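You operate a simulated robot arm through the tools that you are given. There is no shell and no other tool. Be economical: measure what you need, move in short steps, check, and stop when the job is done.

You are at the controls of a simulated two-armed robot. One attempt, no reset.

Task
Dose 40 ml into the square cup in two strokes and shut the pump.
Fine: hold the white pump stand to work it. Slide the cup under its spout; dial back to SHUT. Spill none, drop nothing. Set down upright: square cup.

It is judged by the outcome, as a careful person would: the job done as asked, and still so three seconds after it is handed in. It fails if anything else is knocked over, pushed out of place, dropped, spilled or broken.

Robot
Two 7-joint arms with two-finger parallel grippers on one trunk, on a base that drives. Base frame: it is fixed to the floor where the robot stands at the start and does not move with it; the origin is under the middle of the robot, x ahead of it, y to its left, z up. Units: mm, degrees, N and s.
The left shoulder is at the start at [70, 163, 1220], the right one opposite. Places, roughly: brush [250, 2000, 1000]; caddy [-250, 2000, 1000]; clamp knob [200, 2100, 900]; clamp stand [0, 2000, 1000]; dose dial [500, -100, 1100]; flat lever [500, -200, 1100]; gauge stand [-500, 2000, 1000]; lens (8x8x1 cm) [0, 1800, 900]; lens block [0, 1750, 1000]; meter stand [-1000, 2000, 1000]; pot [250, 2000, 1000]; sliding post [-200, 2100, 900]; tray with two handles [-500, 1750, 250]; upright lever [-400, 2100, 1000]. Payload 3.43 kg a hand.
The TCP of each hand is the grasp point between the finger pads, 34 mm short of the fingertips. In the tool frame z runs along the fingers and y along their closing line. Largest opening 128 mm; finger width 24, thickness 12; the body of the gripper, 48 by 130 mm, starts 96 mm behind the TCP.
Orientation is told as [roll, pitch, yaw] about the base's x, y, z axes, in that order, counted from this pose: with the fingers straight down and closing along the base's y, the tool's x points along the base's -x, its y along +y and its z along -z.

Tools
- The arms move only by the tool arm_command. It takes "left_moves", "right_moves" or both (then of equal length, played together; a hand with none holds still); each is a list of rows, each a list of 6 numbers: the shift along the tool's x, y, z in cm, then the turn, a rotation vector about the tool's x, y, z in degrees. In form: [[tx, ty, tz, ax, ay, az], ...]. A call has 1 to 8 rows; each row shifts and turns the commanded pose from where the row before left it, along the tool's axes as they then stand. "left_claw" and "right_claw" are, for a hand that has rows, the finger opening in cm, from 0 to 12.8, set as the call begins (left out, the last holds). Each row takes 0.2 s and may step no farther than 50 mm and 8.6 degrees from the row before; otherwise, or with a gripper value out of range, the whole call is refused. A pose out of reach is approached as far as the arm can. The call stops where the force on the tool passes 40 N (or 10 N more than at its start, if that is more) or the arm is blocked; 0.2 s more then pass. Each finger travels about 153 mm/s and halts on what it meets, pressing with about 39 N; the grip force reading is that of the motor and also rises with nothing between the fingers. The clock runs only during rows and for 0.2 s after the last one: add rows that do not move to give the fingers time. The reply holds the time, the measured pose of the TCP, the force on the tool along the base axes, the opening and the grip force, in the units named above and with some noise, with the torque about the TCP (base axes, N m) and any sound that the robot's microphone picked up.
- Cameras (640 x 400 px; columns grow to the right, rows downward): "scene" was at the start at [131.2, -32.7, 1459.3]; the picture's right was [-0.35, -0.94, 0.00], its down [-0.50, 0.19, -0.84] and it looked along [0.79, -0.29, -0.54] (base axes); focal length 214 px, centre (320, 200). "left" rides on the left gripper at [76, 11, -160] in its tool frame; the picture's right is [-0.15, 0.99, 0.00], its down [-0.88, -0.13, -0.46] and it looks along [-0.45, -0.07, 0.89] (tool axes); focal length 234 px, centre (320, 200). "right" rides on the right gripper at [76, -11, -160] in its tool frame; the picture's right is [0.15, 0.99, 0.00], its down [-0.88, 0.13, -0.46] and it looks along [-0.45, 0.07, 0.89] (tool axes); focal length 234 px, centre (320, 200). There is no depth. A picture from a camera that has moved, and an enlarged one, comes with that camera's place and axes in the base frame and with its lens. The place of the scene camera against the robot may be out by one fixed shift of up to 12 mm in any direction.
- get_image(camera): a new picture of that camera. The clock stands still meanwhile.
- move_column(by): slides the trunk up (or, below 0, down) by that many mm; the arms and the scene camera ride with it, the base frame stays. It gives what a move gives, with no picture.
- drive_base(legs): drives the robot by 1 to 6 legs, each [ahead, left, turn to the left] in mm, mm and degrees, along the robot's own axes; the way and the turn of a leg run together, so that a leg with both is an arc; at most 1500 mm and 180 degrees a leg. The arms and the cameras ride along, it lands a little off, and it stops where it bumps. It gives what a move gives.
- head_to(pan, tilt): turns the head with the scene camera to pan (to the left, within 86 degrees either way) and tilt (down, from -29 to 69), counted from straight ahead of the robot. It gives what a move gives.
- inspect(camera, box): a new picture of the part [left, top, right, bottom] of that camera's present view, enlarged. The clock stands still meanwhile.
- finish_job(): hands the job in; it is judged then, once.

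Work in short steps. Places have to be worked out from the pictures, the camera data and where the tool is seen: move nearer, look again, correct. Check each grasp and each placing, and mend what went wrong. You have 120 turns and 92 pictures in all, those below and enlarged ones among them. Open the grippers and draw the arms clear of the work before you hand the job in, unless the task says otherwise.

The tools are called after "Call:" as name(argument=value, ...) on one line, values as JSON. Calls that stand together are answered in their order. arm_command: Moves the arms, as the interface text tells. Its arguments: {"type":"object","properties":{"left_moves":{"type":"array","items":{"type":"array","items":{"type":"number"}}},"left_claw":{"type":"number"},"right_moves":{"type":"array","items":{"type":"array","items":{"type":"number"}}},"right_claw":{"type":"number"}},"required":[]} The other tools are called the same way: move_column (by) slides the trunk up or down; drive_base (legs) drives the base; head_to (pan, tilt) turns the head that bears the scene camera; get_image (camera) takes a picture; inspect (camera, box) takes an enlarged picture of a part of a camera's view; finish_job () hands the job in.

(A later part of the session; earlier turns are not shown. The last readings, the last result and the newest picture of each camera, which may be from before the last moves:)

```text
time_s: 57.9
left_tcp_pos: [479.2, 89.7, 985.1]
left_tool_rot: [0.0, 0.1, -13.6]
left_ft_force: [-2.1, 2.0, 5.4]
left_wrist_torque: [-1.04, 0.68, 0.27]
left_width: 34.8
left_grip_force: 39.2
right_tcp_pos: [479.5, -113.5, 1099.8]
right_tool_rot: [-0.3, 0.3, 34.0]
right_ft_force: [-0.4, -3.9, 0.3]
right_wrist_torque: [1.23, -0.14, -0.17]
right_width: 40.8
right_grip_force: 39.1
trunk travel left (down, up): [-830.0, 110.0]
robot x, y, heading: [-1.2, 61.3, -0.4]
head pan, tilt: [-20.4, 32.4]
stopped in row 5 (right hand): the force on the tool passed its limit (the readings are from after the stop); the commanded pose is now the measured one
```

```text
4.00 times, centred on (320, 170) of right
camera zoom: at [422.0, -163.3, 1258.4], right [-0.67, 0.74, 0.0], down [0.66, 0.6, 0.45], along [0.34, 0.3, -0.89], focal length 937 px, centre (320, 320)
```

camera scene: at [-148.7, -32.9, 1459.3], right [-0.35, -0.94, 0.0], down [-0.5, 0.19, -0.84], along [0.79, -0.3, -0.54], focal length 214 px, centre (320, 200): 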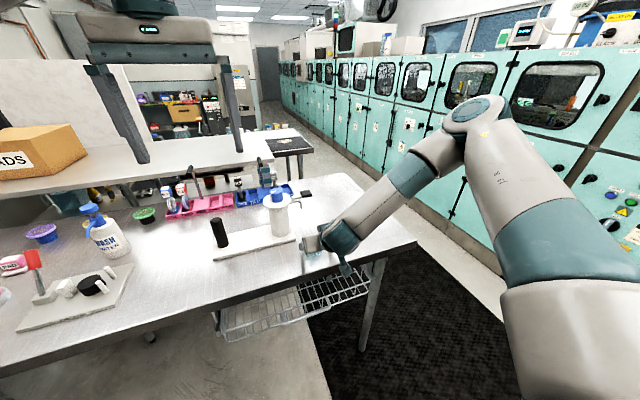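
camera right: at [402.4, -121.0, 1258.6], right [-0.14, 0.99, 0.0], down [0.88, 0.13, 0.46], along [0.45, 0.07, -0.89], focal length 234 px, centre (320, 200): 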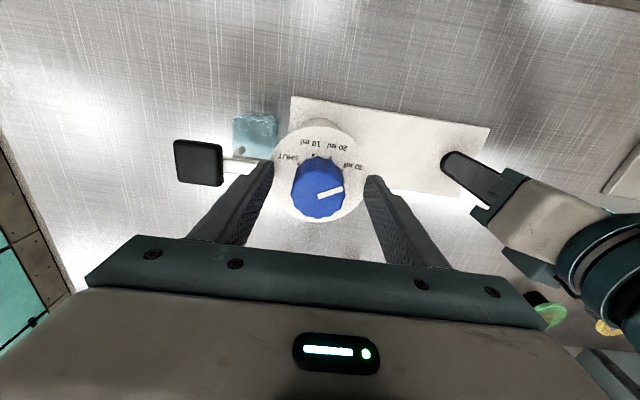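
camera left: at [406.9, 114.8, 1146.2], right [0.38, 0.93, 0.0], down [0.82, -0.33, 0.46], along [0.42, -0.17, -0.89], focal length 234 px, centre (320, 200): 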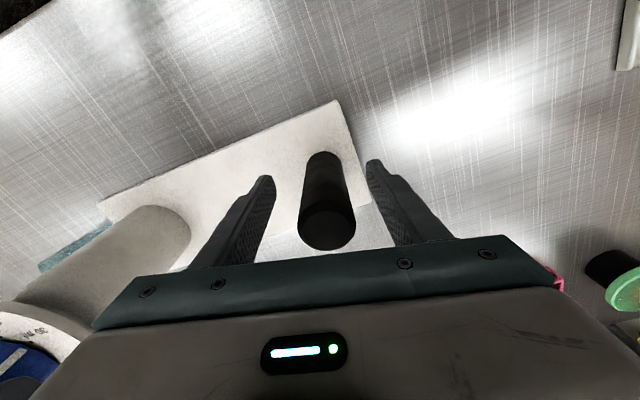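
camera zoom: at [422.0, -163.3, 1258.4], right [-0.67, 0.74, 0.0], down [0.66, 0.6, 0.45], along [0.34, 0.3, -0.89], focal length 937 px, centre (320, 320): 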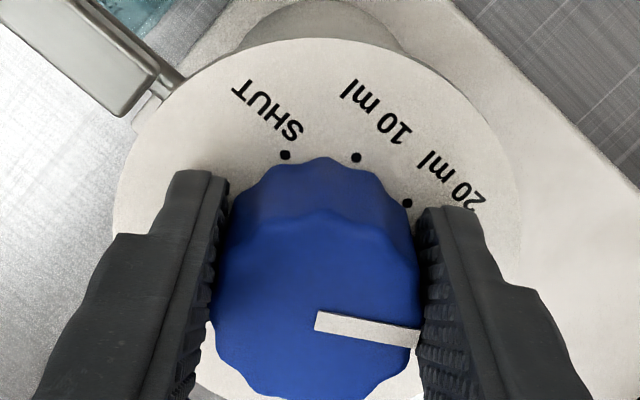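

The dial pointer hasn't moved: measured from the dots, marks are 40° apart (±20°, ±60°) and the pointer is still at 30, so the fingers slipped on the flutes. I'll open, lower 7 mm for a fuller grip, go back to yaw 0 and try again in smaller turns.

Call:
arm_command(right_moves=[[0, 0, 0, 0, 0, 0], [0, 0, 0, 0, 0, 0], [0, 0, 0, 0, 0, 8.5], [0, 0, 0, 0, 0, 8.5], [0, 0, 0, 0, 0, 8.5], [0, 0, 0, 0, 0, 8.5], [0, 0, 0.5, 0, 0, 0], [0, 0, 0, 0, 0, 0]], right_claw=7)

Call:
inspect(camera="right", box=[240, 120, 400, 220])

```text
time_s: 59.6
left_tcp_pos: [477.0, 92.2, 985.2]
left_tool_rot: [0.1, 0.0, -13.5]
left_ft_force: [4.9, -3.8, -7.4]
left_wrist_torque: [-1.44, 0.42, 0.53]
left_width: 34.7
left_grip_force: 38.6
right_tcp_pos: [478.5, -112.3, 1096.8]
right_tool_rot: [-0.2, -0.3, 0.0]
right_ft_force: [-4.0, -2.1, 38.8]
right_wrist_torque: [1.37, 0.32, 0.35]
right_width: 68.2
right_grip_force: 0.0
trunk travel left (down, up): [-830.0, 110.0]
robot x, y, heading: [-4.8, 62.0, -0.4]
head pan, tilt: [-20.4, 32.4]
```

```text
4.00 times, centred on (320, 170) of right
camera zoom: at [401.7, -121.8, 1255.4], right [-0.15, 0.99, 0.0], down [0.88, 0.13, 0.46], along [0.45, 0.06, -0.89], focal length 937 px, centre (320, 320)
```

zoom: 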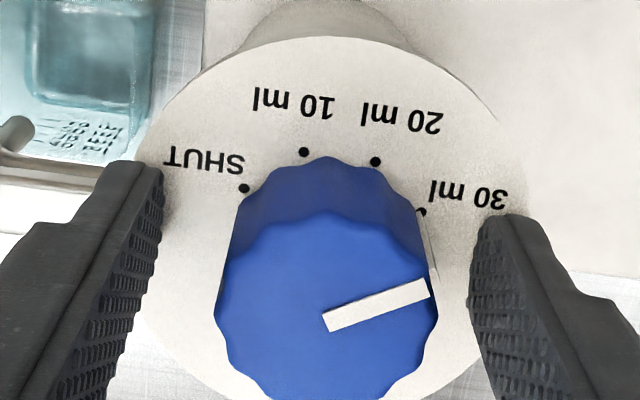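

The tips now press the flange (39 N up), so its top is at z≈1063. I raise 5 mm, grip again, turn 15° and check whether the dial follows.

Call:
arm_command(right_moves=[[0, 0, -0.25, 0, 0, 0], [0, 0.1, -0.25, 0, 0, 0], [0, 0, 0, 0, 0, 0]])

Call:
arm_command(right_moves=[[0, 0, 0, 0, 0, 0], [0, 0, 0, 0, 0, 0], [0, 0, 0, 0, 0, 0], [0, 0, 0, 0, 0, -5], [0, 0, 0, 0, 0, -5], [0, 0, 0, 0, 0, -5]], right_claw=2)

Call:
inspect(camera="right", box=[240, 120, 400, 220])

```text
time_s: 60.5
left_tcp_pos: [478.8, 91.4, 986.8]
left_tool_rot: [0.2, -0.1, -13.7]
left_ft_force: [-1.0, 0.2, 3.7]
left_wrist_torque: [-1.06, 0.48, -0.21]
left_width: 34.7
left_grip_force: 39.3
right_tcp_pos: [478.2, -112.0, 1097.2]
right_tool_rot: [-0.5, 0.1, 0.2]
right_ft_force: [0.4, -0.8, 0.4]
right_wrist_torque: [0.05, -0.01, -0.01]
right_width: 70.4
right_grip_force: 0.1
trunk travel left (down, up): [-830.0, 110.0]
robot x, y, heading: [-4.4, 62.4, -0.5]
head pan, tilt: [-20.4, 32.4]
```

```text
time_s: 61.9
left_tcp_pos: [478.8, 89.4, 986.3]
left_tool_rot: [0.1, 0.2, -13.5]
left_ft_force: [-0.3, -14.2, 5.4]
left_wrist_torque: [-1.05, 0.35, 0.34]
left_width: 34.8
left_grip_force: 38.7
right_tcp_pos: [479.5, -112.9, 1097.9]
right_tool_rot: [-0.2, 0.0, 15.2]
right_ft_force: [-0.1, 11.2, -0.6]
right_wrist_torque: [0.73, -0.03, -0.21]
right_width: 40.8
right_grip_force: 39.2
trunk travel left (down, up): [-830.0, 110.0]
robot x, y, heading: [-3.9, 59.3, -0.4]
head pan, tilt: [-20.4, 32.4]
```

```text
4.00 times, centred on (320, 170) of right
camera zoom: at [408.8, -141.1, 1258.7], right [-0.4, 0.92, -0.01], down [0.82, 0.36, 0.45], along [0.42, 0.18, -0.89], focal length 937 px, centre (320, 320)
```

zoom: 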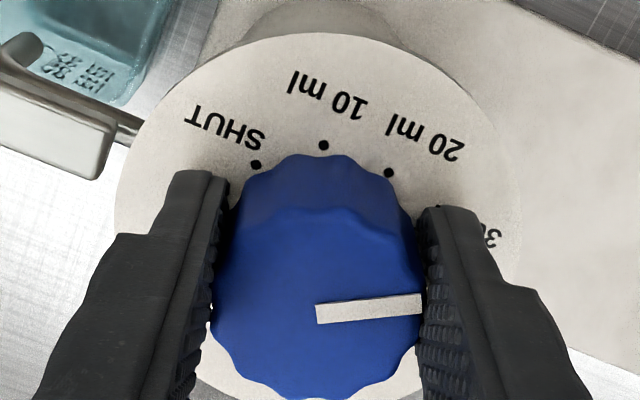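

The dial stayed put while the hand turned 15° around it. I'll turn a little further and watch the torque to learn how stiff it is.

Call:
arm_command(right_moves=[[0, 0, -0.2, 0, 0, -6]])

Call:
arm_command(right_moves=[[0, 0, 0, 0, 0, -8]])

Call:
inspect(camera="right", box=[240, 120, 400, 220])

```text
time_s: 62.2
left_tcp_pos: [479.3, 90.6, 985.9]
left_tool_rot: [0.2, -0.1, -13.6]
left_ft_force: [-3.0, -10.8, 12.2]
left_wrist_torque: [-1.5, -0.04, 0.26]
left_width: 34.7
left_grip_force: 38.8
right_tcp_pos: [478.6, -110.9, 1098.9]
right_tool_rot: [-0.4, 0.3, 21.0]
right_ft_force: [1.7, 11.1, -10.5]
right_wrist_torque: [0.61, 0.03, -0.59]
right_width: 40.6
right_grip_force: 38.7
trunk travel left (down, up): [-830.0, 110.0]
robot x, y, heading: [-6.0, 58.8, -0.3]
head pan, tilt: [-20.4, 32.4]
```

```text
time_s: 62.6
left_tcp_pos: [479.5, 90.4, 986.0]
left_tool_rot: [0.2, 0.0, -13.6]
left_ft_force: [-1.6, -3.4, 12.1]
left_wrist_torque: [-2.33, -0.24, 0.41]
left_width: 34.9
left_grip_force: 39.3
right_tcp_pos: [480.0, -112.4, 1100.5]
right_tool_rot: [-0.4, 0.3, 29.0]
right_ft_force: [-0.1, 1.3, -4.3]
right_wrist_torque: [0.76, 0.47, -0.58]
right_width: 40.9
right_grip_force: 39.4
trunk travel left (down, up): [-830.0, 110.0]
robot x, y, heading: [-4.9, 65.3, -0.2]
head pan, tilt: [-20.4, 32.4]
```

```text
4.00 times, centred on (320, 170) of right
camera zoom: at [417.9, -157.5, 1260.5], right [-0.61, 0.79, -0.01], down [0.71, 0.55, 0.45], along [0.36, 0.27, -0.89], focal length 937 px, centre (320, 320)
```

zoom: 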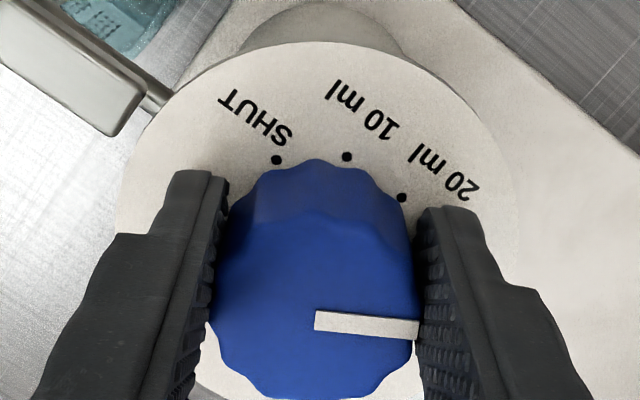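

It still slips at ~0.6 N·m. As a test I turn the gripped hand back the other way to see if the dial moves at all.

Call:
arm_command(right_moves=[[0, 0, 0, 0, 0, 8], [0, 0, 0, 0, 0, 8]])

Call:
inspect(camera="right", box=[240, 120, 400, 220])

```text
time_s: 63.2
left_tcp_pos: [479.7, 92.1, 986.7]
left_tool_rot: [0.2, -0.1, -13.6]
left_ft_force: [2.8, -4.8, 10.8]
left_wrist_torque: [-1.05, -0.26, 0.64]
left_width: 35.0
left_grip_force: 39.1
right_tcp_pos: [477.2, -110.5, 1101.0]
right_tool_rot: [-0.3, 0.2, 13.0]
right_ft_force: [-3.3, 7.0, -5.8]
right_wrist_torque: [0.86, 1.07, 0.06]
right_width: 40.9
right_grip_force: 39.6
trunk travel left (down, up): [-830.0, 110.0]
robot x, y, heading: [-2.0, 63.3, -0.4]
head pan, tilt: [-20.4, 32.4]
```

```text
4.00 times, centred on (320, 170) of right
camera zoom: at [407.1, -137.6, 1260.4], right [-0.36, 0.93, 0.0], down [0.83, 0.33, 0.45], along [0.42, 0.16, -0.89], focal length 937 px, centre (320, 320)
```

zoom: 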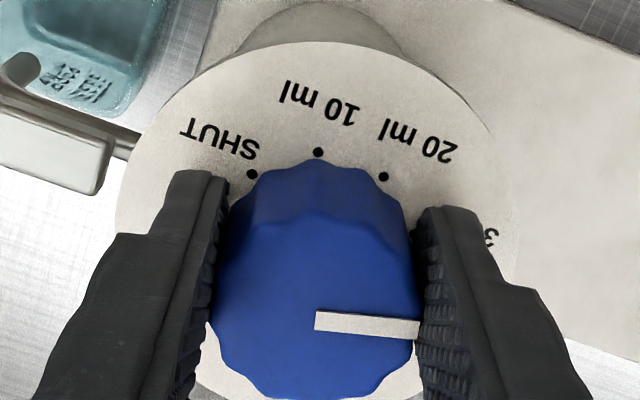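

Turning clockwise the dial did follow (pointer now ≈74°, past 30). Now turning counter-clockwise again from here to see whether it carries through.

Call:
arm_command(right_moves=[[0, 0, 0, 0, 0, -8], [0, 0, 0, 0, 0, -8], [0, 0, 0, 0, 0, -8]])

Call:
inspect(camera="right", box=[240, 120, 400, 220])

```text
time_s: 64.0
left_tcp_pos: [480.1, 90.2, 985.6]
left_tool_rot: [0.3, 0.1, -13.6]
left_ft_force: [2.4, 10.1, 14.2]
left_wrist_torque: [-2.34, -0.18, 0.16]
left_width: 34.9
left_grip_force: 38.9
right_tcp_pos: [478.8, -112.8, 1101.1]
right_tool_rot: [-0.5, 0.2, 37.2]
right_ft_force: [3.3, -11.0, 0.1]
right_wrist_torque: [0.51, 0.17, -0.51]
right_width: 41.2
right_grip_force: 39.1
trunk travel left (down, up): [-830.0, 110.0]
robot x, y, heading: [1.4, 62.3, -0.1]
head pan, tilt: [-20.4, 32.4]
```

```text
4.00 times, centred on (320, 170) of right
camera zoom: at [425.9, -165.8, 1261.0], right [-0.71, 0.7, -0.01], down [0.62, 0.64, 0.45], along [0.32, 0.32, -0.89], focal length 937 px, centre (320, 320)
```

zoom: 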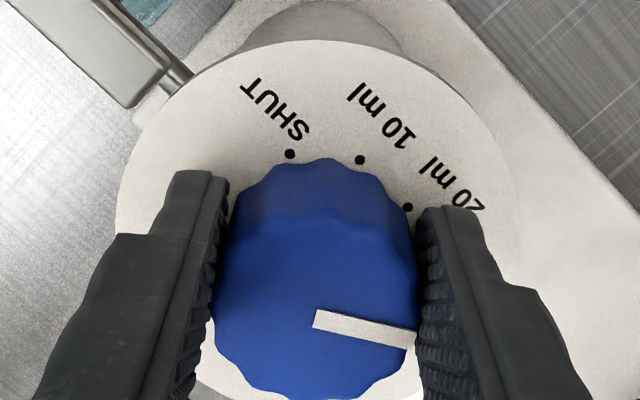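

It went back to 60° and stopped dead there: counter-clockwise past 30 is blocked, clockwise is free. The dial seems to turn one way only, so I go on clockwise and watch.

Call:
arm_command(right_moves=[[0, 0, 0, 0, 0, 8.5], [0, 0, 0, 0, 0, 8.5], [0, 0, 0, 0, 0, 8.5], [0, 0, 0, 0, 0, 8.5], [0, 0, 0, 0, 0, 8.5], [0, 0, 0, 0, 0, 8.5], [0, 0, 0, 0, 0, 8.5], [0, 0, 0, 0, 0, 8.5]])

Call:
inspect(camera="right", box=[240, 120, 400, 220])

```text
time_s: 65.8
left_tcp_pos: [477.2, 89.3, 986.0]
left_tool_rot: [0.0, 0.0, -13.8]
left_ft_force: [3.4, -28.4, 5.0]
left_wrist_torque: [1.67, 0.04, 0.43]
left_width: 34.6
left_grip_force: 39.5
right_tcp_pos: [478.1, -109.7, 1100.8]
right_tool_rot: [-0.1, -0.1, -31.0]
right_ft_force: [-3.2, 31.0, 1.2]
right_wrist_torque: [1.06, 0.67, 0.3]
right_width: 40.7
right_grip_force: 38.7
trunk travel left (down, up): [-830.0, 110.0]
robot x, y, heading: [-4.7, 66.7, -0.4]
head pan, tilt: [-20.4, 32.4]
```

```text
4.00 times, centred on (320, 170) of right
camera zoom: at [407.9, -79.1, 1260.3], right [0.38, 0.92, 0.0], down [0.82, -0.34, 0.46], along [0.42, -0.18, -0.89], focal length 937 px, centre (320, 320)
```

zoom: 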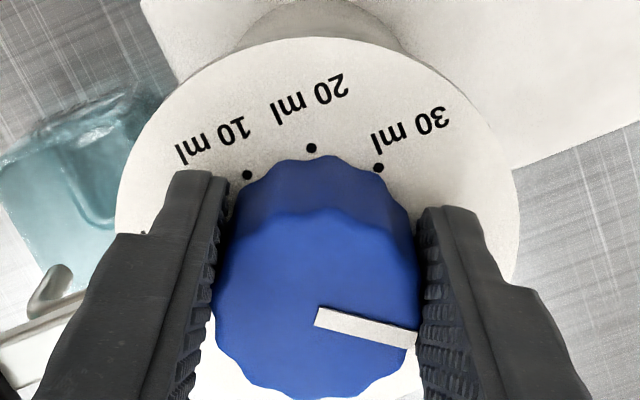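

The dial follows clockwise freely (pointer now ≈128°). I open, swing the hand back and regrip.

Call:
arm_command(right_moves=[[0, 0, 0, 0, 0, 0], [0, 0, 0, 0, 0, 0], [0, 0, 0, 0, 0, -8.5], [0, 0, 0, 0, 0, -8.5], [0, 0, 0, 0, 0, -8.5], [0, 0, 0, 0, 0, -8.5], [0, 0, 0, 0, 0, -8.5], [0, 0, 0, 0, 0, -8.5]], right_claw=6.5)

Call:
arm_command(right_moves=[[0, 0, 0, 0, 0, -8.5], [0, 0, 0, 0, 0, -8.5], [0, 0, 0, 0, 0, -8.5]])

```text
time_s: 67.7
left_tcp_pos: [478.8, 90.6, 986.4]
left_tool_rot: [0.2, 0.0, -13.6]
left_ft_force: [-2.6, 2.6, 8.9]
left_wrist_torque: [-0.94, 0.79, -0.16]
left_width: 35.1
left_grip_force: 39.4
right_tcp_pos: [477.9, -111.0, 1100.8]
right_tool_rot: [-0.4, 0.2, 20.1]
right_ft_force: [0.4, -0.2, -0.3]
right_wrist_torque: [0.03, 0.01, 0.01]
right_width: 65.2
right_grip_force: 0.0
trunk travel left (down, up): [-830.0, 110.0]
robot x, y, heading: [-3.5, 62.6, -0.2]
head pan, tilt: [-20.4, 32.4]
```

```text
time_s: 68.5
left_tcp_pos: [478.4, 90.5, 986.8]
left_tool_rot: [0.1, 0.0, -13.6]
left_ft_force: [-2.3, 1.8, 8.4]
left_wrist_torque: [-0.99, 0.72, -0.07]
left_width: 35.0
left_grip_force: 39.3
right_tcp_pos: [477.8, -111.2, 1100.9]
right_tool_rot: [-0.2, 0.3, 45.8]
right_ft_force: [0.5, -0.7, -0.5]
right_wrist_torque: [0.0, 0.02, 0.0]
right_width: 65.1
right_grip_force: 0.2
trunk travel left (down, up): [-830.0, 110.0]
robot x, y, heading: [0.6, 61.6, -0.4]
head pan, tilt: [-20.4, 32.4]
```

Grip and turn clockwise by 85°.

Call:
arm_command(right_moves=[[0, 0, 0, 0, 0, 0], [0, 0, 0, 0, 0, 0], [0, 0, 0, 0, 0, 0], [0, 0, 0, 0, 0, 8.5], [0, 0, 0, 0, 0, 8.5], [0, 0, 0, 0, 0, 8.5], [0, 0, 0, 0, 0, 8.5], [0, 0, 0, 0, 0, 8.5]], right_claw=2)

Call:
arm_command(right_moves=[[0, 0, 0, 0, 0, 8.5], [0, 0, 0, 0, 0, 8.5], [0, 0, 0, 0, 0, 8.5], [0, 0, 0, 0, 0, 8.5], [0, 0, 0, 0, 0, 8.5]])

Call:
inspect(camera="right", box=[240, 120, 400, 220])

```text
time_s: 70.2
left_tcp_pos: [478.5, 90.9, 986.7]
left_tool_rot: [0.2, -0.1, -13.6]
left_ft_force: [4.9, -3.1, 3.7]
left_wrist_torque: [0.24, 0.63, 0.58]
left_width: 34.7
left_grip_force: 38.9
right_tcp_pos: [477.0, -109.4, 1099.8]
right_tool_rot: [-0.1, 0.0, 2.9]
right_ft_force: [-7.7, 6.1, 6.4]
right_wrist_torque: [0.73, 1.06, 0.02]
right_width: 40.4
right_grip_force: 39.1
trunk travel left (down, up): [-830.0, 110.0]
robot x, y, heading: [-0.7, 62.6, -0.5]
head pan, tilt: [-20.4, 32.4]
```

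```text
time_s: 71.5
left_tcp_pos: [478.1, 89.4, 987.0]
left_tool_rot: [0.1, 0.1, -13.7]
left_ft_force: [0.1, -13.9, 7.9]
left_wrist_torque: [-0.58, 0.61, -0.57]
left_width: 34.9
left_grip_force: 39.3
right_tcp_pos: [479.7, -113.4, 1101.5]
right_tool_rot: [-0.4, -0.3, -39.6]
right_ft_force: [1.7, 10.7, 1.0]
right_wrist_torque: [0.57, -0.24, 0.86]
right_width: 40.5
right_grip_force: 39.0
trunk travel left (down, up): [-830.0, 110.0]
robot x, y, heading: [1.9, 61.7, -0.4]
head pan, tilt: [-20.4, 32.4]
```

```text
4.00 times, centred on (320, 170) of right
camera zoom: at [413.0, -70.9, 1260.2], right [0.52, 0.86, -0.01], down [0.76, -0.46, 0.46], along [0.39, -0.24, -0.89], focal length 937 px, centre (320, 320)
```

zoom: 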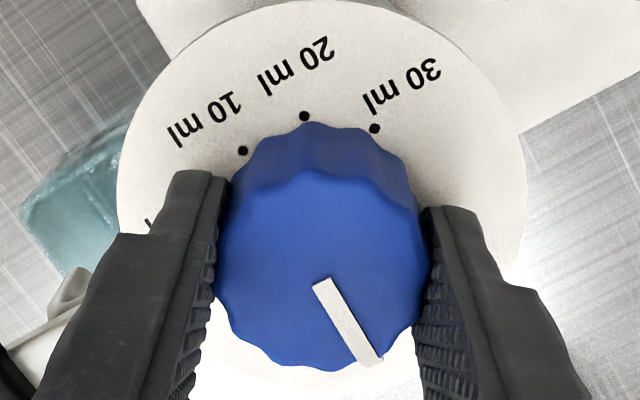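

Pointer at ≈184°; it moved only 56° of that 85°, with 0.86 N·m resisting. I regrip and push clockwise once more to see whether that is an end stop.

Call:
arm_command(right_moves=[[0, 0, 0, 0, 0, 0], [0, 0, 0, 0, 0, 0], [0, 0, 0, 0, 0, -8.5], [0, 0, 0, 0, 0, -8.5], [0, 0, 0, 0, 0, -8.5], [0, 0, 0, 0, 0, -8.5], [0, 0, 0, 0, 0, -8.5], [0, 0, 0, 0, 0, -8.5]], right_claw=6.5)

Call:
arm_command(right_moves=[[0, 0, 0, 0, 0, 0], [0, 0, 0, 0, 0, 0], [0, 0, 0, 0, 0, 0], [0, 0, 0, 0, 0, 8.5], [0, 0, 0, 0, 0, 8.5], [0, 0, 0, 0, 0, 8.5]], right_claw=2)

Call:
inspect(camera="right", box=[240, 120, 400, 220])

```text
time_s: 73.2
left_tcp_pos: [477.9, 90.5, 986.1]
left_tool_rot: [0.2, 0.0, -13.5]
left_ft_force: [-0.7, 0.3, 9.8]
left_wrist_torque: [-0.98, 0.71, -0.08]
left_width: 34.7
left_grip_force: 38.7
right_tcp_pos: [477.3, -111.4, 1101.0]
right_tool_rot: [-0.4, 0.1, 11.7]
right_ft_force: [-0.2, 0.0, -0.7]
right_wrist_torque: [-0.01, -0.01, 0.02]
right_width: 64.9
right_grip_force: 0.1
trunk travel left (down, up): [-830.0, 110.0]
robot x, y, heading: [-2.5, 64.0, -0.1]
head pan, tilt: [-20.4, 32.4]
```

```text
time_s: 74.7
left_tcp_pos: [479.0, 91.6, 986.1]
left_tool_rot: [0.0, 0.0, -13.7]
left_ft_force: [2.2, -15.2, 7.3]
left_wrist_torque: [-0.15, 0.6, -0.06]
left_width: 35.0
left_grip_force: 39.3
right_tcp_pos: [479.2, -111.2, 1100.8]
right_tool_rot: [-0.3, -0.1, -14.0]
right_ft_force: [-1.5, 16.4, 0.0]
right_wrist_torque: [0.71, 0.0, 0.66]
right_width: 40.5
right_grip_force: 38.9
trunk travel left (down, up): [-830.0, 110.0]
robot x, y, heading: [-0.8, 62.5, -0.4]
head pan, tilt: [-20.4, 32.4]
```

```text
4.00 times, centred on (320, 170) of right
camera zoom: at [402.8, -101.7, 1260.5], right [0.1, 1.0, -0.01], down [0.89, -0.08, 0.46], along [0.45, -0.05, -0.89], focal length 937 px, centre (320, 320)
```

zoom: 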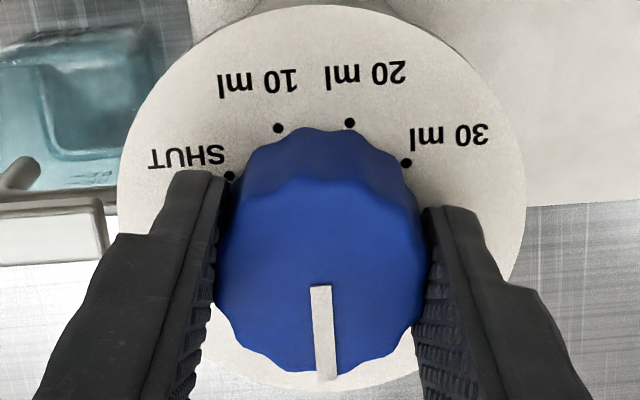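

End stop at ≈180°: the dial's travel is exactly 120° clockwise from where it started. So the start position (counter-clockwise stop) fits SHUT and this stop fits 30, with the white line offset. One step of 40° back should be 20; a first stroke will show on the cup's scale.

Call:
arm_command(right_moves=[[0, 0, 0, 0, 0, -8], [0, 0, 0, 0, 0, -8], [0, 0, 0, 0, 0, -8], [0, 0, 0, 0, 0, -8], [0, 0, 0, 0, 0, -8]])

Call:
inspect(camera="right", box=[240, 120, 400, 220])

```text
time_s: 75.8
left_tcp_pos: [479.1, 90.8, 985.9]
left_tool_rot: [0.0, 0.0, -13.7]
left_ft_force: [-2.4, -21.6, 7.9]
left_wrist_torque: [-0.27, 0.31, -0.44]
left_width: 35.0
left_grip_force: 38.6
right_tcp_pos: [480.5, -110.7, 1101.8]
right_tool_rot: [-0.2, -0.1, 26.2]
right_ft_force: [4.1, 25.1, -0.9]
right_wrist_torque: [0.9, -0.43, 0.0]
right_width: 40.5
right_grip_force: 38.9
trunk travel left (down, up): [-830.0, 110.0]
robot x, y, heading: [-1.2, 61.6, -0.5]
head pan, tilt: [-20.4, 32.4]
```

```text
4.00 times, centred on (320, 170) of right
camera zoom: at [416.0, -152.6, 1260.7], right [-0.57, 0.82, 0.0], down [0.73, 0.51, 0.45], along [0.38, 0.26, -0.89], focal length 937 px, centre (320, 320)
```

zoom: 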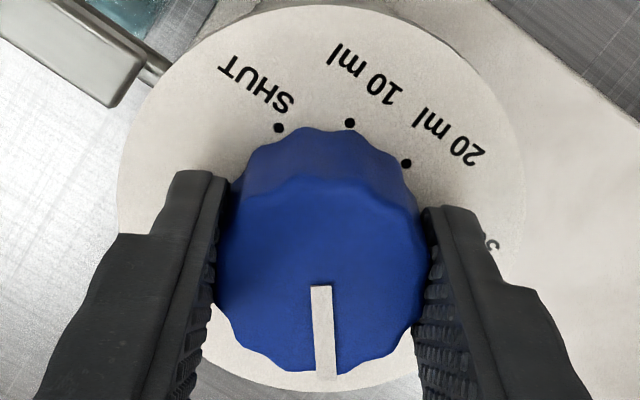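

The dial followed to ≈139°. I release it, rise, square the hand up and move over the lever pad (estimated (482,-217), top z≈1062), fingers closed.

Call:
arm_command(right_moves=[[0, 0, 0, 0, 0, 0], [0, 0, 0, 0, 0, 0], [0, 0, -3, 0, 0, 0], [0, 0, -3, 0, 0, 0], [0, 0, 0, 0, 0, 6.55], [0, 0, 0, 0, 0, 6.55], [0, 0, 0, 0, 0, 6.55], [0, 0, 0, 0, 0, 6.55]], right_claw=6.5)

Call:
arm_command(right_moves=[[0, -3.6, 0, 0, 0, 0], [0, -3.6, 0, 0, 0, 0], [0, -3.6, 0, 0, 0, 0], [0, 0, 0, 0, 0, 0]], right_claw=0)

Call:
get_image(camera="right")

```text
time_s: 77.7
left_tcp_pos: [478.4, 92.0, 986.4]
left_tool_rot: [0.3, 0.0, -13.6]
left_ft_force: [1.6, 4.1, 9.2]
left_wrist_torque: [-1.03, 0.16, 0.14]
left_width: 34.8
left_grip_force: 39.2
right_tcp_pos: [478.8, -110.6, 1160.8]
right_tool_rot: [-0.4, 0.1, -0.3]
right_ft_force: [0.2, 0.1, 0.0]
right_wrist_torque: [0.02, 0.01, 0.01]
right_width: 65.1
right_grip_force: 0.1
trunk travel left (down, up): [-830.0, 110.0]
robot x, y, heading: [-4.6, 60.5, -0.5]
head pan, tilt: [-20.4, 32.4]
```

```text
time_s: 78.7
left_tcp_pos: [478.6, 90.4, 985.7]
left_tool_rot: [0.1, 0.1, -13.7]
left_ft_force: [-0.6, -0.8, 6.2]
left_wrist_torque: [-0.97, -0.1, -0.14]
left_width: 34.8
left_grip_force: 39.3
right_tcp_pos: [478.0, -218.5, 1161.7]
right_tool_rot: [-0.3, 0.0, -0.3]
right_ft_force: [0.1, -0.3, 0.1]
right_wrist_torque: [0.01, 0.01, -0.01]
right_width: 0.0
right_grip_force: 32.4
trunk travel left (down, up): [-830.0, 110.0]
robot x, y, heading: [-1.7, 62.4, -0.2]
head pan, tilt: [-20.4, 32.4]
```

```text
24 pictures are left
camera right: at [402.2, -227.9, 1320.5], right [-0.14, 0.99, -0.01], down [0.88, 0.13, 0.45], along [0.45, 0.06, -0.89], focal length 234 px, centre (320, 200)
```

right: 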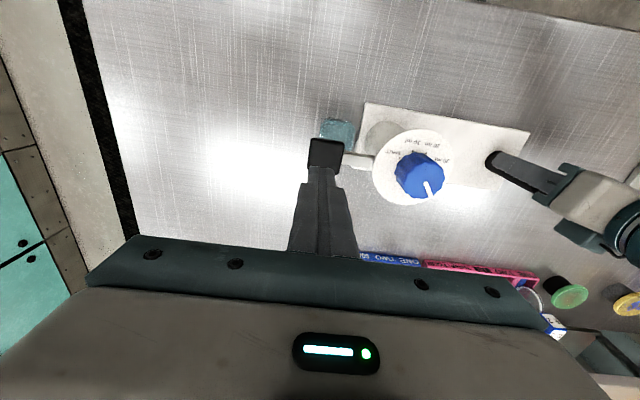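

The pad lies right on the hand's axis. Going down 58 mm, just short of it, then slowly into contact.

Call:
arm_command(right_moves=[[0, 0, 2.9, 0, 0, 0], [0, 0, 2.7, 0, 0, 0], [0, 0, 0.5, 0, 0, 0], [0, 0, 0.5, 0, 0, 0]])

Call:
get_image(camera="right")

```text
time_s: 79.7
left_tcp_pos: [477.4, 91.5, 985.7]
left_tool_rot: [0.3, 0.1, -13.5]
left_ft_force: [-0.4, 4.6, 3.6]
left_wrist_torque: [-1.58, 0.46, 0.04]
left_width: 35.0
left_grip_force: 39.1
right_tcp_pos: [477.2, -220.0, 1095.8]
right_tool_rot: [-0.4, -0.1, -0.2]
right_ft_force: [-0.3, -9.4, 10.6]
right_wrist_torque: [-0.16, -0.05, -0.02]
right_width: 0.0
right_grip_force: 33.2
trunk travel left (down, up): [-830.0, 110.0]
robot x, y, heading: [-2.4, 60.8, -0.4]
head pan, tilt: [-20.4, 32.4]
```

```text
23 pictures are left
camera right: at [401.6, -229.6, 1255.0], right [-0.14, 0.99, -0.01], down [0.88, 0.13, 0.46], along [0.45, 0.06, -0.89], focal length 234 px, centre (320, 200)
```

right: 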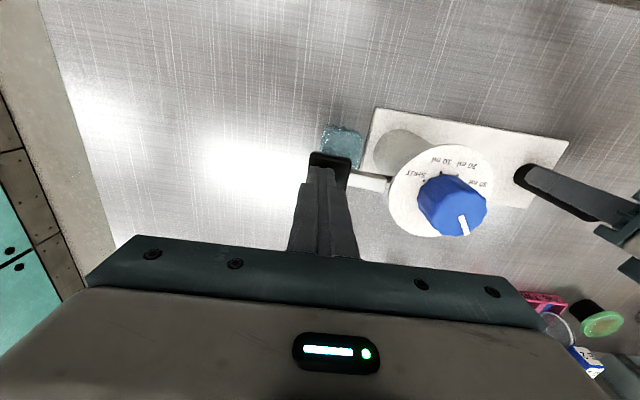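

Contact with the pad (10.6 N). Pressing down gently 15 mm.

Call:
arm_command(right_moves=[[0, 0, 0.5, 0, 0, 0], [0, 0, 0.5, 0, 0, 0], [0, 0, 0.5, 0, 0, 0]])

```text
time_s: 80.6
left_tcp_pos: [476.8, 92.3, 987.0]
left_tool_rot: [0.3, -0.1, -13.6]
left_ft_force: [0.1, 3.5, 4.4]
left_wrist_torque: [-0.92, 0.92, 0.11]
left_width: 35.2
left_grip_force: 38.5
right_tcp_pos: [478.4, -219.9, 1085.2]
right_tool_rot: [-0.4, -0.4, -0.2]
right_ft_force: [-5.0, -9.0, 25.8]
right_wrist_torque: [-0.02, 0.22, 0.03]
right_width: 0.1
right_grip_force: 33.1
trunk travel left (down, up): [-830.0, 110.0]
robot x, y, heading: [-6.0, 64.7, -0.2]
head pan, tilt: [-20.4, 32.4]
heard: click
stopped in row 3 (right hand): the force on the tool passed its limit (the readings are from after the stop); the commanded pose is now the measured one
```

A click and an end stop after ~11 mm: one stroke. Lifting off, and looking into the cup.

Call:
arm_command(right_moves=[[0, 0, -1, 0, 0, 0], [0, 0, -2, 0, 0, 0], [0, 0, -4, 0, 0, 0], [0, -4, 0, 0, 0, 0], [0, -4, 0, 0, 0, 0]])

Call:
inspect(camera="scene", box=[230, 240, 390, 340])

Call:
get_image(camera="right")

```text
time_s: 81.8
left_tcp_pos: [478.0, 91.2, 984.9]
left_tool_rot: [0.3, 0.0, -13.4]
left_ft_force: [-0.3, 2.5, 9.0]
left_wrist_torque: [-2.2, -0.11, 0.35]
left_width: 35.0
left_grip_force: 39.2
right_tcp_pos: [478.4, -299.3, 1152.8]
right_tool_rot: [-0.4, -0.3, -0.1]
right_ft_force: [0.8, 0.0, 0.3]
right_wrist_torque: [0.03, -0.04, 0.03]
right_width: 0.0
right_grip_force: 33.3
trunk travel left (down, up): [-830.0, 110.0]
robot x, y, heading: [-4.7, 64.7, -0.4]
head pan, tilt: [-20.4, 32.4]
```

```text
4.00 times, centred on (310, 290) of scene
camera zoom: at [125.7, 28.2, 1589.4], right [-0.35, -0.94, 0.0], down [-0.5, 0.19, -0.84], along [0.79, -0.3, -0.54], focal length 858 px, centre (360, -160)
```

zoom: 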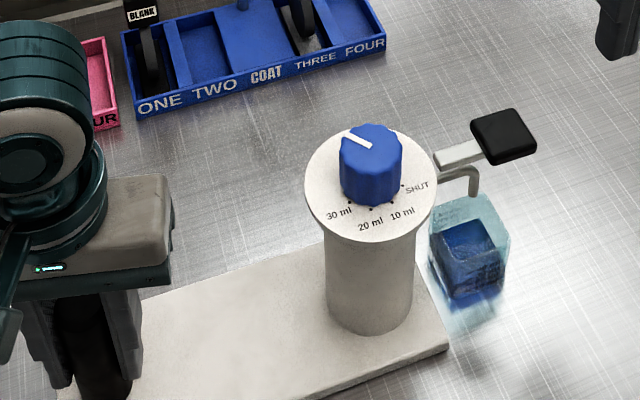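

```text
21 pictures are left
camera right: at [402.3, -308.8, 1311.6], right [-0.14, 0.99, -0.01], down [0.88, 0.13, 0.46], along [0.46, 0.06, -0.89], focal length 234 px, centre (320, 200)
```

right: 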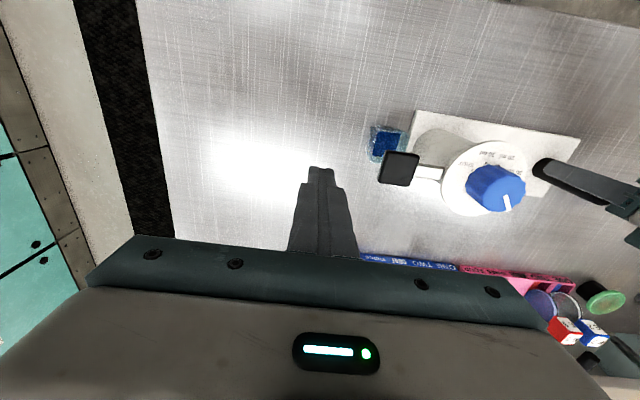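

Blue liquid went into the cup. Zooming in to read the level against the marks.

Call:
inspect(camera="scene", box=[324, 280, 372, 325])

```text
8.89 times, centred on (348, 302) of scene
camera zoom: at [125.7, 28.2, 1589.4], right [-0.35, -0.94, 0.0], down [-0.5, 0.19, -0.84], along [0.79, -0.3, -0.54], focal length 1906 px, centre (71, -711)
```

zoom: 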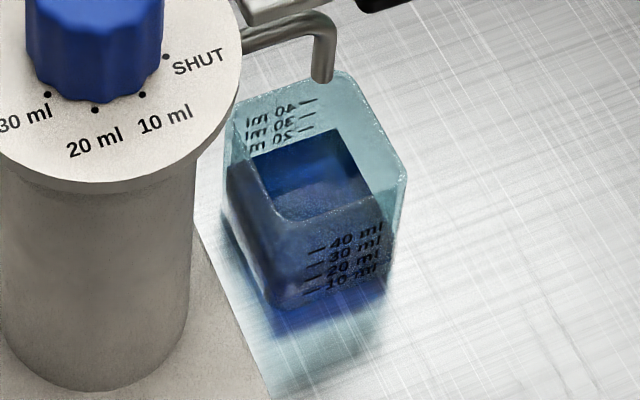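

The reading is unclear from above. I bring the right camera lower and in front of the cup to read the scale.

Call:
arm_command(right_moves=[[4.9, 0, 0, 0, 0, 0], [4.9, 0, 0, 0, 0, 0], [0, 0, 0, 0, -8.4, 0], [0, 0, 0, 0, -8.4, 0], [0, 0, 0, 0, -8.4, 0], [1.69, 0.6, 3.63, 0, 0, 0], [1.69, 0.6, 3.63, 0, 0, 0], [1.69, 0.6, 3.63, 0, 0, 0]])

Call:
arm_command(right_moves=[[1.69, 0, 3.63, 0, 0, 0], [1.69, 0, 3.63, 0, 0, 0]])

Call:
get_image(camera="right")

```text
time_s: 83.6
left_tcp_pos: [479.1, 91.2, 985.9]
left_tool_rot: [0.3, 0.1, -13.6]
left_ft_force: [1.0, 0.4, 11.5]
left_wrist_torque: [-1.62, 0.34, -0.51]
left_width: 34.9
left_grip_force: 39.3
right_tcp_pos: [440.3, -310.4, 1038.0]
right_tool_rot: [-0.4, -25.6, 0.0]
right_ft_force: [-0.3, -0.8, -0.2]
right_wrist_torque: [0.01, 0.02, -0.04]
right_width: 0.0
right_grip_force: 33.3
right hand out of reach, approached as far as the arm can: row 3, 4, 5
trunk travel left (down, up): [-830.0, 110.0]
robot x, y, heading: [-6.6, 65.2, 0.1]
head pan, tilt: [-20.4, 32.4]
```

```text
time_s: 84.2
left_tcp_pos: [479.0, 91.8, 984.8]
left_tool_rot: [0.2, 0.1, -13.6]
left_ft_force: [-1.0, -0.6, 14.5]
left_wrist_torque: [-0.88, 0.08, -0.04]
left_width: 34.9
left_grip_force: 39.1
right_tcp_pos: [441.3, -310.4, 958.3]
right_tool_rot: [-0.3, -25.5, -0.1]
right_ft_force: [0.0, 0.0, -1.2]
right_wrist_torque: [-0.02, 0.02, -0.01]
right_width: 0.1
right_grip_force: 33.5
trunk travel left (down, up): [-830.0, 110.0]
robot x, y, heading: [-4.4, 63.4, -0.2]
head pan, tilt: [-20.4, 32.4]
```

```text
19 pictures are left
camera right: at [304.0, -320.0, 1069.8], right [-0.13, 0.99, -0.07], down [0.6, 0.13, 0.79], along [0.79, 0.06, -0.61], focal length 234 px, centre (320, 200)
```

right: 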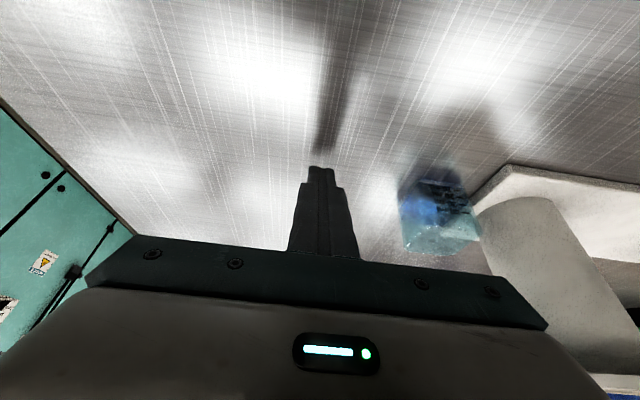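

Good side view; zoom on the cup.

Call:
inspect(camera="right", box=[390, 155, 486, 265])

```text
3.64 times, centred on (438, 210) of right
camera zoom: at [304.0, -320.0, 1069.8], right [-0.13, 0.99, -0.07], down [0.6, 0.13, 0.79], along [0.79, 0.06, -0.61], focal length 852 px, centre (-109, 164)
```

zoom: 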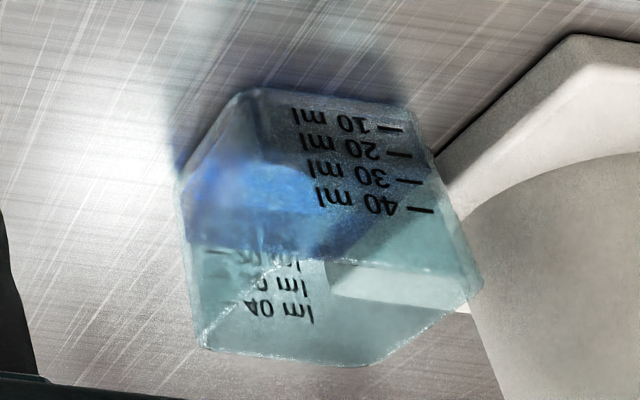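

Level reads 20 ml on both faces, so the setting is right. Going back up and over the lever for the second stroke.

Call:
arm_command(right_moves=[[-1.69, 0, -3.63, 0, 0, 0], [-1.69, 0, -3.63, 0, 0, 0], [-1.69, 0, -3.63, 0, 0, 0], [-1.69, 0, -3.63, 0, 0, 0], [-1.69, 0, -3.63, 0, 0, 0], [0, 0, 0, 0, 8.5, 0], [0, 0, 0, 0, 8.5, 0], [0, 0, 0, 0, 8.5, 0]])

Call:
arm_command(right_moves=[[-1.2, 3, 0, 0, 0, 0], [-1.2, 3, 0, 0, 0, 0], [-1.2, 3, 0, 0, 0, 0], [0, 0, 0, 0, 0, 0]])

```text
time_s: 86.0
left_tcp_pos: [478.2, 90.9, 986.9]
left_tool_rot: [0.3, 0.1, -13.8]
left_ft_force: [0.5, 2.0, 12.9]
left_wrist_torque: [-1.75, 0.61, -0.64]
left_width: 34.8
left_grip_force: 39.2
right_tcp_pos: [445.7, -312.4, 1156.4]
right_tool_rot: [-0.3, 0.0, -0.1]
right_ft_force: [-0.8, -0.1, 0.0]
right_wrist_torque: [-0.04, 0.03, 0.05]
right_width: 0.0
right_grip_force: 32.7
right hand out of reach, approached as far as the arm can: row 3, 4
trunk travel left (down, up): [-830.0, 110.0]
robot x, y, heading: [-1.9, 62.5, -0.2]
head pan, tilt: [-20.4, 32.4]
```

```text
time_s: 87.0
left_tcp_pos: [478.7, 90.7, 985.3]
left_tool_rot: [0.3, 0.1, -13.6]
left_ft_force: [-1.1, 2.5, 14.2]
left_wrist_torque: [-1.78, 0.74, -0.32]
left_width: 34.8
left_grip_force: 38.7
right_tcp_pos: [483.6, -222.8, 1155.7]
right_tool_rot: [-0.3, 0.0, -0.3]
right_ft_force: [-0.7, 0.7, 0.9]
right_wrist_torque: [0.0, -0.01, 0.01]
right_width: 0.0
right_grip_force: 32.8
trunk travel left (down, up): [-830.0, 110.0]
robot x, y, heading: [-4.1, 60.9, -0.3]
head pan, tilt: [-20.4, 32.4]
```

Centre 5 mm, go down to the pad, and press once to the stop.

Call:
arm_command(right_moves=[[0.5, 0.3, 0, 0, 0, 0], [0, 0, 2.8, 0, 0, 0], [0, 0, 2.5, 0, 0, 0], [0, 0, 0.5, 0, 0, 0], [0, 0, 0.5, 0, 0, 0], [0, 0, 0.5, 0, 0, 0], [0, 0, 0.5, 0, 0, 0], [0, 0, 0.5, 0, 0, 0]])

```text
time_s: 88.8
left_tcp_pos: [476.7, 91.7, 986.7]
left_tool_rot: [0.3, 0.1, -13.5]
left_ft_force: [-1.5, 2.6, 5.6]
left_wrist_torque: [-1.02, 0.94, 0.26]
left_width: 34.8
left_grip_force: 39.4
right_tcp_pos: [477.3, -220.9, 1083.9]
right_tool_rot: [-0.3, -0.5, -0.1]
right_ft_force: [-6.2, -8.7, 27.8]
right_wrist_torque: [0.01, 0.23, 0.07]
right_width: 0.0
right_grip_force: 33.4
trunk travel left (down, up): [-830.0, 110.0]
robot x, y, heading: [-2.5, 59.5, -0.4]
head pan, tilt: [-20.4, 32.4]
heard: click
stopped in row 8 (right hand): the force on the tool passed its limit (the readings are from after the stop); the commanded pose is now the measured one
```

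Second click: the stroke is complete. Lift off, move over the dial and yaw to −40° for the turn back (80° counter-clockwise to the starting stop).

Call:
arm_command(right_moves=[[0, 0, -1, 0, 0, 0], [0, 0, -3, 0, 0, 0], [0, 0, -4, 0, 0, 0], [0, 3.65, 0, 0, 0, 0], [0, 3.65, 0, 0, 0, 0], [0, 3.65, 0, 0, 0, 0], [0, 0, 0, 0, 0, 0]])

Call:
arm_command(right_moves=[[0, 0, 0, 0, 0, 8], [0, 0, 0, 0, 0, 8], [0, 0, 0, 0, 0, 8], [0, 0, 0, 0, 0, 8], [0, 0, 0, 0, 0, 8], [0, 0, 0, 0, 0, 0]], right_claw=6.5)

Call:
get_image(camera="right")

```text
time_s: 90.5
left_tcp_pos: [478.0, 91.8, 985.7]
left_tool_rot: [0.3, 0.1, -13.5]
left_ft_force: [0.2, 0.2, 17.6]
left_wrist_torque: [-2.13, 0.27, -0.25]
left_width: 35.1
left_grip_force: 38.1
right_tcp_pos: [478.3, -111.1, 1160.9]
right_tool_rot: [-0.4, -0.3, -0.2]
right_ft_force: [0.5, 0.6, 0.3]
right_wrist_torque: [0.02, 0.02, -0.04]
right_width: 0.0
right_grip_force: 33.1
trunk travel left (down, up): [-830.0, 110.0]
robot x, y, heading: [-4.0, 61.2, -0.4]
head pan, tilt: [-20.4, 32.4]
```

```text
time_s: 91.8
left_tcp_pos: [478.5, 90.8, 986.4]
left_tool_rot: [0.3, 0.1, -13.5]
left_ft_force: [3.6, -0.7, 21.8]
left_wrist_torque: [-2.21, 0.15, 0.13]
left_width: 35.1
left_grip_force: 39.0
right_tcp_pos: [479.3, -112.7, 1160.9]
right_tool_rot: [0.0, -0.5, -40.3]
right_ft_force: [-0.1, 0.3, 0.0]
right_wrist_torque: [0.01, -0.01, 0.03]
right_width: 65.1
right_grip_force: 0.1
trunk travel left (down, up): [-830.0, 110.0]
robot x, y, heading: [-3.5, 63.9, -0.5]
head pan, tilt: [-20.4, 32.4]
```

```text
17 pictures are left
camera right: at [412.9, -69.1, 1320.0], right [0.53, 0.85, 0.0], down [0.75, -0.47, 0.46], along [0.39, -0.25, -0.89], focal length 234 px, centre (320, 200)
```

right: 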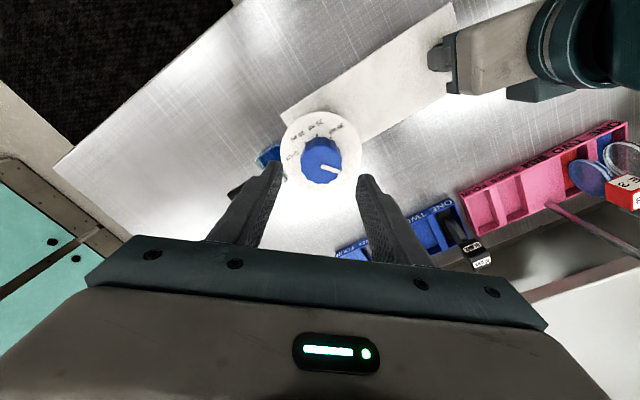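

Dial centred. Down 60 mm, grip, and turn.

Call:
arm_command(right_moves=[[0, 0, 3, 0, 0, 0], [0, 0, 2, 0, 0, 0], [0, 0, 0.95, 0, 0, 0], [0, 0, 0, 0, 0, 0]])

Call:
arm_command(right_moves=[[0, 0, 0, 0, 0, 0], [0, 0, 0, 0, 0, 0], [0, 0, 0, 0, 0, -8.4], [0, 0, 0, 0, 0, -8.4], [0, 0, 0, 0, 0, -8.4], [0, 0, 0, 0, 0, -8.4], [0, 0, 0, 0, 0, -8.4]], right_claw=2)

Call:
arm_command(right_moves=[[0, 0, 0, 0, 0, -8.4], [0, 0, 0, 0, 0, -8.4], [0, 0, 0, 0, 0, -8.4], [0, 0, 0, 0, 0, -8.4], [0, 0, 0, 0, 0, -8.4]])

Call:
inspect(camera="right", box=[240, 120, 400, 220])

```text
time_s: 92.8
left_tcp_pos: [478.3, 90.2, 986.8]
left_tool_rot: [0.4, 0.1, -13.5]
left_ft_force: [3.4, -0.3, 23.3]
left_wrist_torque: [-2.19, 0.04, 0.28]
left_width: 35.0
left_grip_force: 39.6
right_tcp_pos: [478.6, -112.1, 1101.5]
right_tool_rot: [0.0, -0.4, -40.1]
right_ft_force: [-0.1, 0.2, 1.0]
right_wrist_torque: [0.0, -0.01, -0.01]
right_width: 64.6
right_grip_force: 0.1
trunk travel left (down, up): [-830.0, 110.0]
robot x, y, heading: [-0.9, 64.1, 0.1]
head pan, tilt: [-20.4, 32.4]
```

```text
time_s: 94.5
left_tcp_pos: [478.0, 90.1, 986.0]
left_tool_rot: [0.2, 0.1, -13.6]
left_ft_force: [-5.3, -14.8, 30.9]
left_wrist_torque: [-1.03, 0.56, -0.87]
left_width: 34.9
left_grip_force: 39.5
right_tcp_pos: [479.4, -108.8, 1102.4]
right_tool_rot: [-0.3, -0.5, 2.0]
right_ft_force: [7.7, 18.7, -10.3]
right_wrist_torque: [0.76, -1.09, 0.0]
right_width: 40.4
right_grip_force: 39.0
trunk travel left (down, up): [-830.0, 110.0]
robot x, y, heading: [-3.6, 64.7, -0.2]
head pan, tilt: [-20.4, 32.4]
```

```text
time_s: 95.7
left_tcp_pos: [478.5, 90.9, 986.6]
left_tool_rot: [0.2, 0.0, -13.5]
left_ft_force: [-4.1, -22.8, 26.4]
left_wrist_torque: [-0.85, 0.86, -0.11]
left_width: 34.9
left_grip_force: 39.5
right_tcp_pos: [478.3, -109.6, 1101.4]
right_tool_rot: [-0.3, -0.2, 44.1]
right_ft_force: [-0.2, 26.3, -7.5]
right_wrist_torque: [0.93, 0.36, -0.65]
right_width: 40.6
right_grip_force: 39.0
trunk travel left (down, up): [-830.0, 110.0]
robot x, y, heading: [-3.8, 60.8, -0.3]
head pan, tilt: [-20.4, 32.4]
```

```text
4.00 times, centred on (320, 170) of right
camera zoom: at [430.7, -169.8, 1261.0], right [-0.79, 0.61, -0.01], down [0.54, 0.71, 0.46], along [0.28, 0.36, -0.89], focal length 937 px, centre (320, 320)
```

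zoom: 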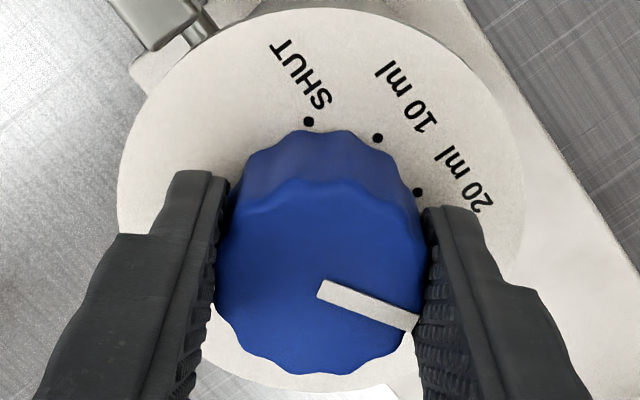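

Dial back at its counter-clockwise stop (60°, torque shows the stop), i.e. SHUT. Releasing the dial and rising straight up.

Call:
arm_command(right_moves=[[0, 0, 0, 0, 0, 0], [0, 0, 0, 0, 0, 0], [0, 0, -3, 0, 0, 0], [0, 0, -3, 0, 0, 0], [0, 0, -3, 0, 0, 0]], right_claw=6.5)

Call:
arm_command(left_moves=[[0, 0, 0, 0, 0, 0], [0, 0, 0, 0, 0, 0], [0, 0, -4, 0, 0, 0], [0, 0, -4, 0, 0, 0], [0, 0, -4, 0, 0, 0], [0, 0, -4, 0, 0, 0]], right_moves=[[0, 0, 0, 0, 0, 8.5], [0, 0, 0, 0, 0, 8.5], [0, 0, 0, 0, 0, 8.5], [0, 0, 0, 0, 0, 8.5], [0, 0, 0, 0, 0, 8.5], [0, 0, 0, 0, 0, 0]], left_claw=8)

Call:
inspect(camera="scene", box=[200, 230, 400, 355])

Call:
get_image(camera="right")

```text
time_s: 96.8
left_tcp_pos: [478.7, 92.3, 986.2]
left_tool_rot: [0.4, 0.1, -13.4]
left_ft_force: [2.8, 5.3, 24.8]
left_wrist_torque: [-1.85, -0.06, 0.66]
left_width: 35.0
left_grip_force: 38.5
right_tcp_pos: [477.8, -109.7, 1191.8]
right_tool_rot: [-0.5, 0.0, 43.9]
right_ft_force: [-0.6, -0.6, -0.3]
right_wrist_torque: [-0.03, 0.03, -0.02]
right_width: 65.0
right_grip_force: 0.1
trunk travel left (down, up): [-830.0, 110.0]
robot x, y, heading: [-3.3, 61.2, -0.2]
head pan, tilt: [-20.4, 32.4]
```

```text
time_s: 98.2
left_tcp_pos: [479.0, 90.0, 1144.9]
left_tool_rot: [0.3, 0.2, -13.5]
left_ft_force: [-0.2, -0.3, -0.4]
left_wrist_torque: [0.03, -0.01, 0.02]
left_width: 79.9
left_grip_force: 0.1
right_tcp_pos: [479.8, -111.4, 1190.4]
right_tool_rot: [-0.3, -0.3, 1.2]
right_ft_force: [-0.1, -0.7, -0.3]
right_wrist_torque: [0.02, -0.04, 0.02]
right_width: 65.1
right_grip_force: 0.0
trunk travel left (down, up): [-830.0, 110.0]
robot x, y, heading: [-0.3, 61.2, -0.4]
head pan, tilt: [-20.4, 32.4]
```

```text
3.20 times, centred on (300, 292) of scene
camera zoom: at [126.9, 28.0, 1589.2], right [-0.35, -0.94, 0.0], down [-0.5, 0.19, -0.84], along [0.79, -0.3, -0.54], focal length 686 px, centre (384, -96)
```

zoom: 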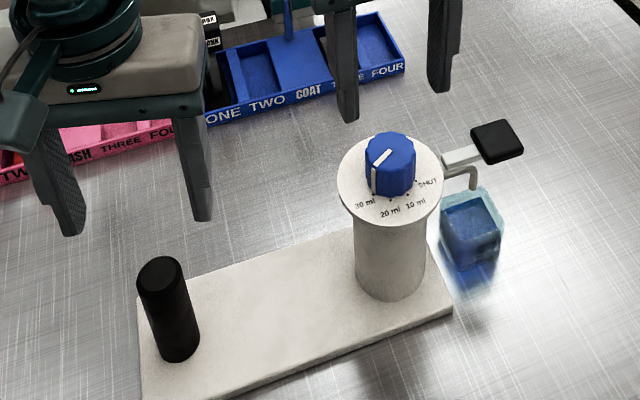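

```text
14 pictures are left
camera right: at [403.0, -122.6, 1350.1], right [-0.17, 0.99, -0.01], down [0.87, 0.15, 0.46], along [0.45, 0.07, -0.89], focal length 234 px, centre (320, 200)
```

right: 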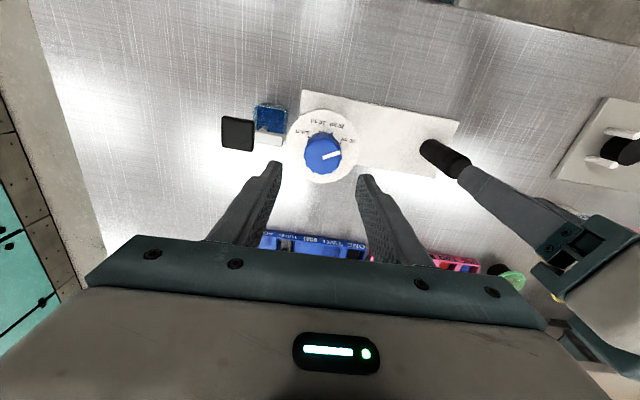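

Everything stands. I confirm the final level with a zoom on the cup.

Call:
inspect(camera="scene", box=[324, 280, 372, 325])

```text
8.89 times, centred on (348, 302) of scene
camera zoom: at [126.9, 28.0, 1589.2], right [-0.35, -0.94, 0.0], down [-0.5, 0.19, -0.84], along [0.79, -0.3, -0.54], focal length 1906 px, centre (71, -711)
```

zoom: 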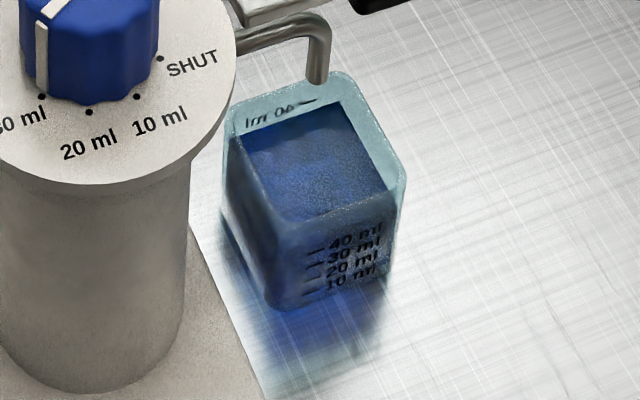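

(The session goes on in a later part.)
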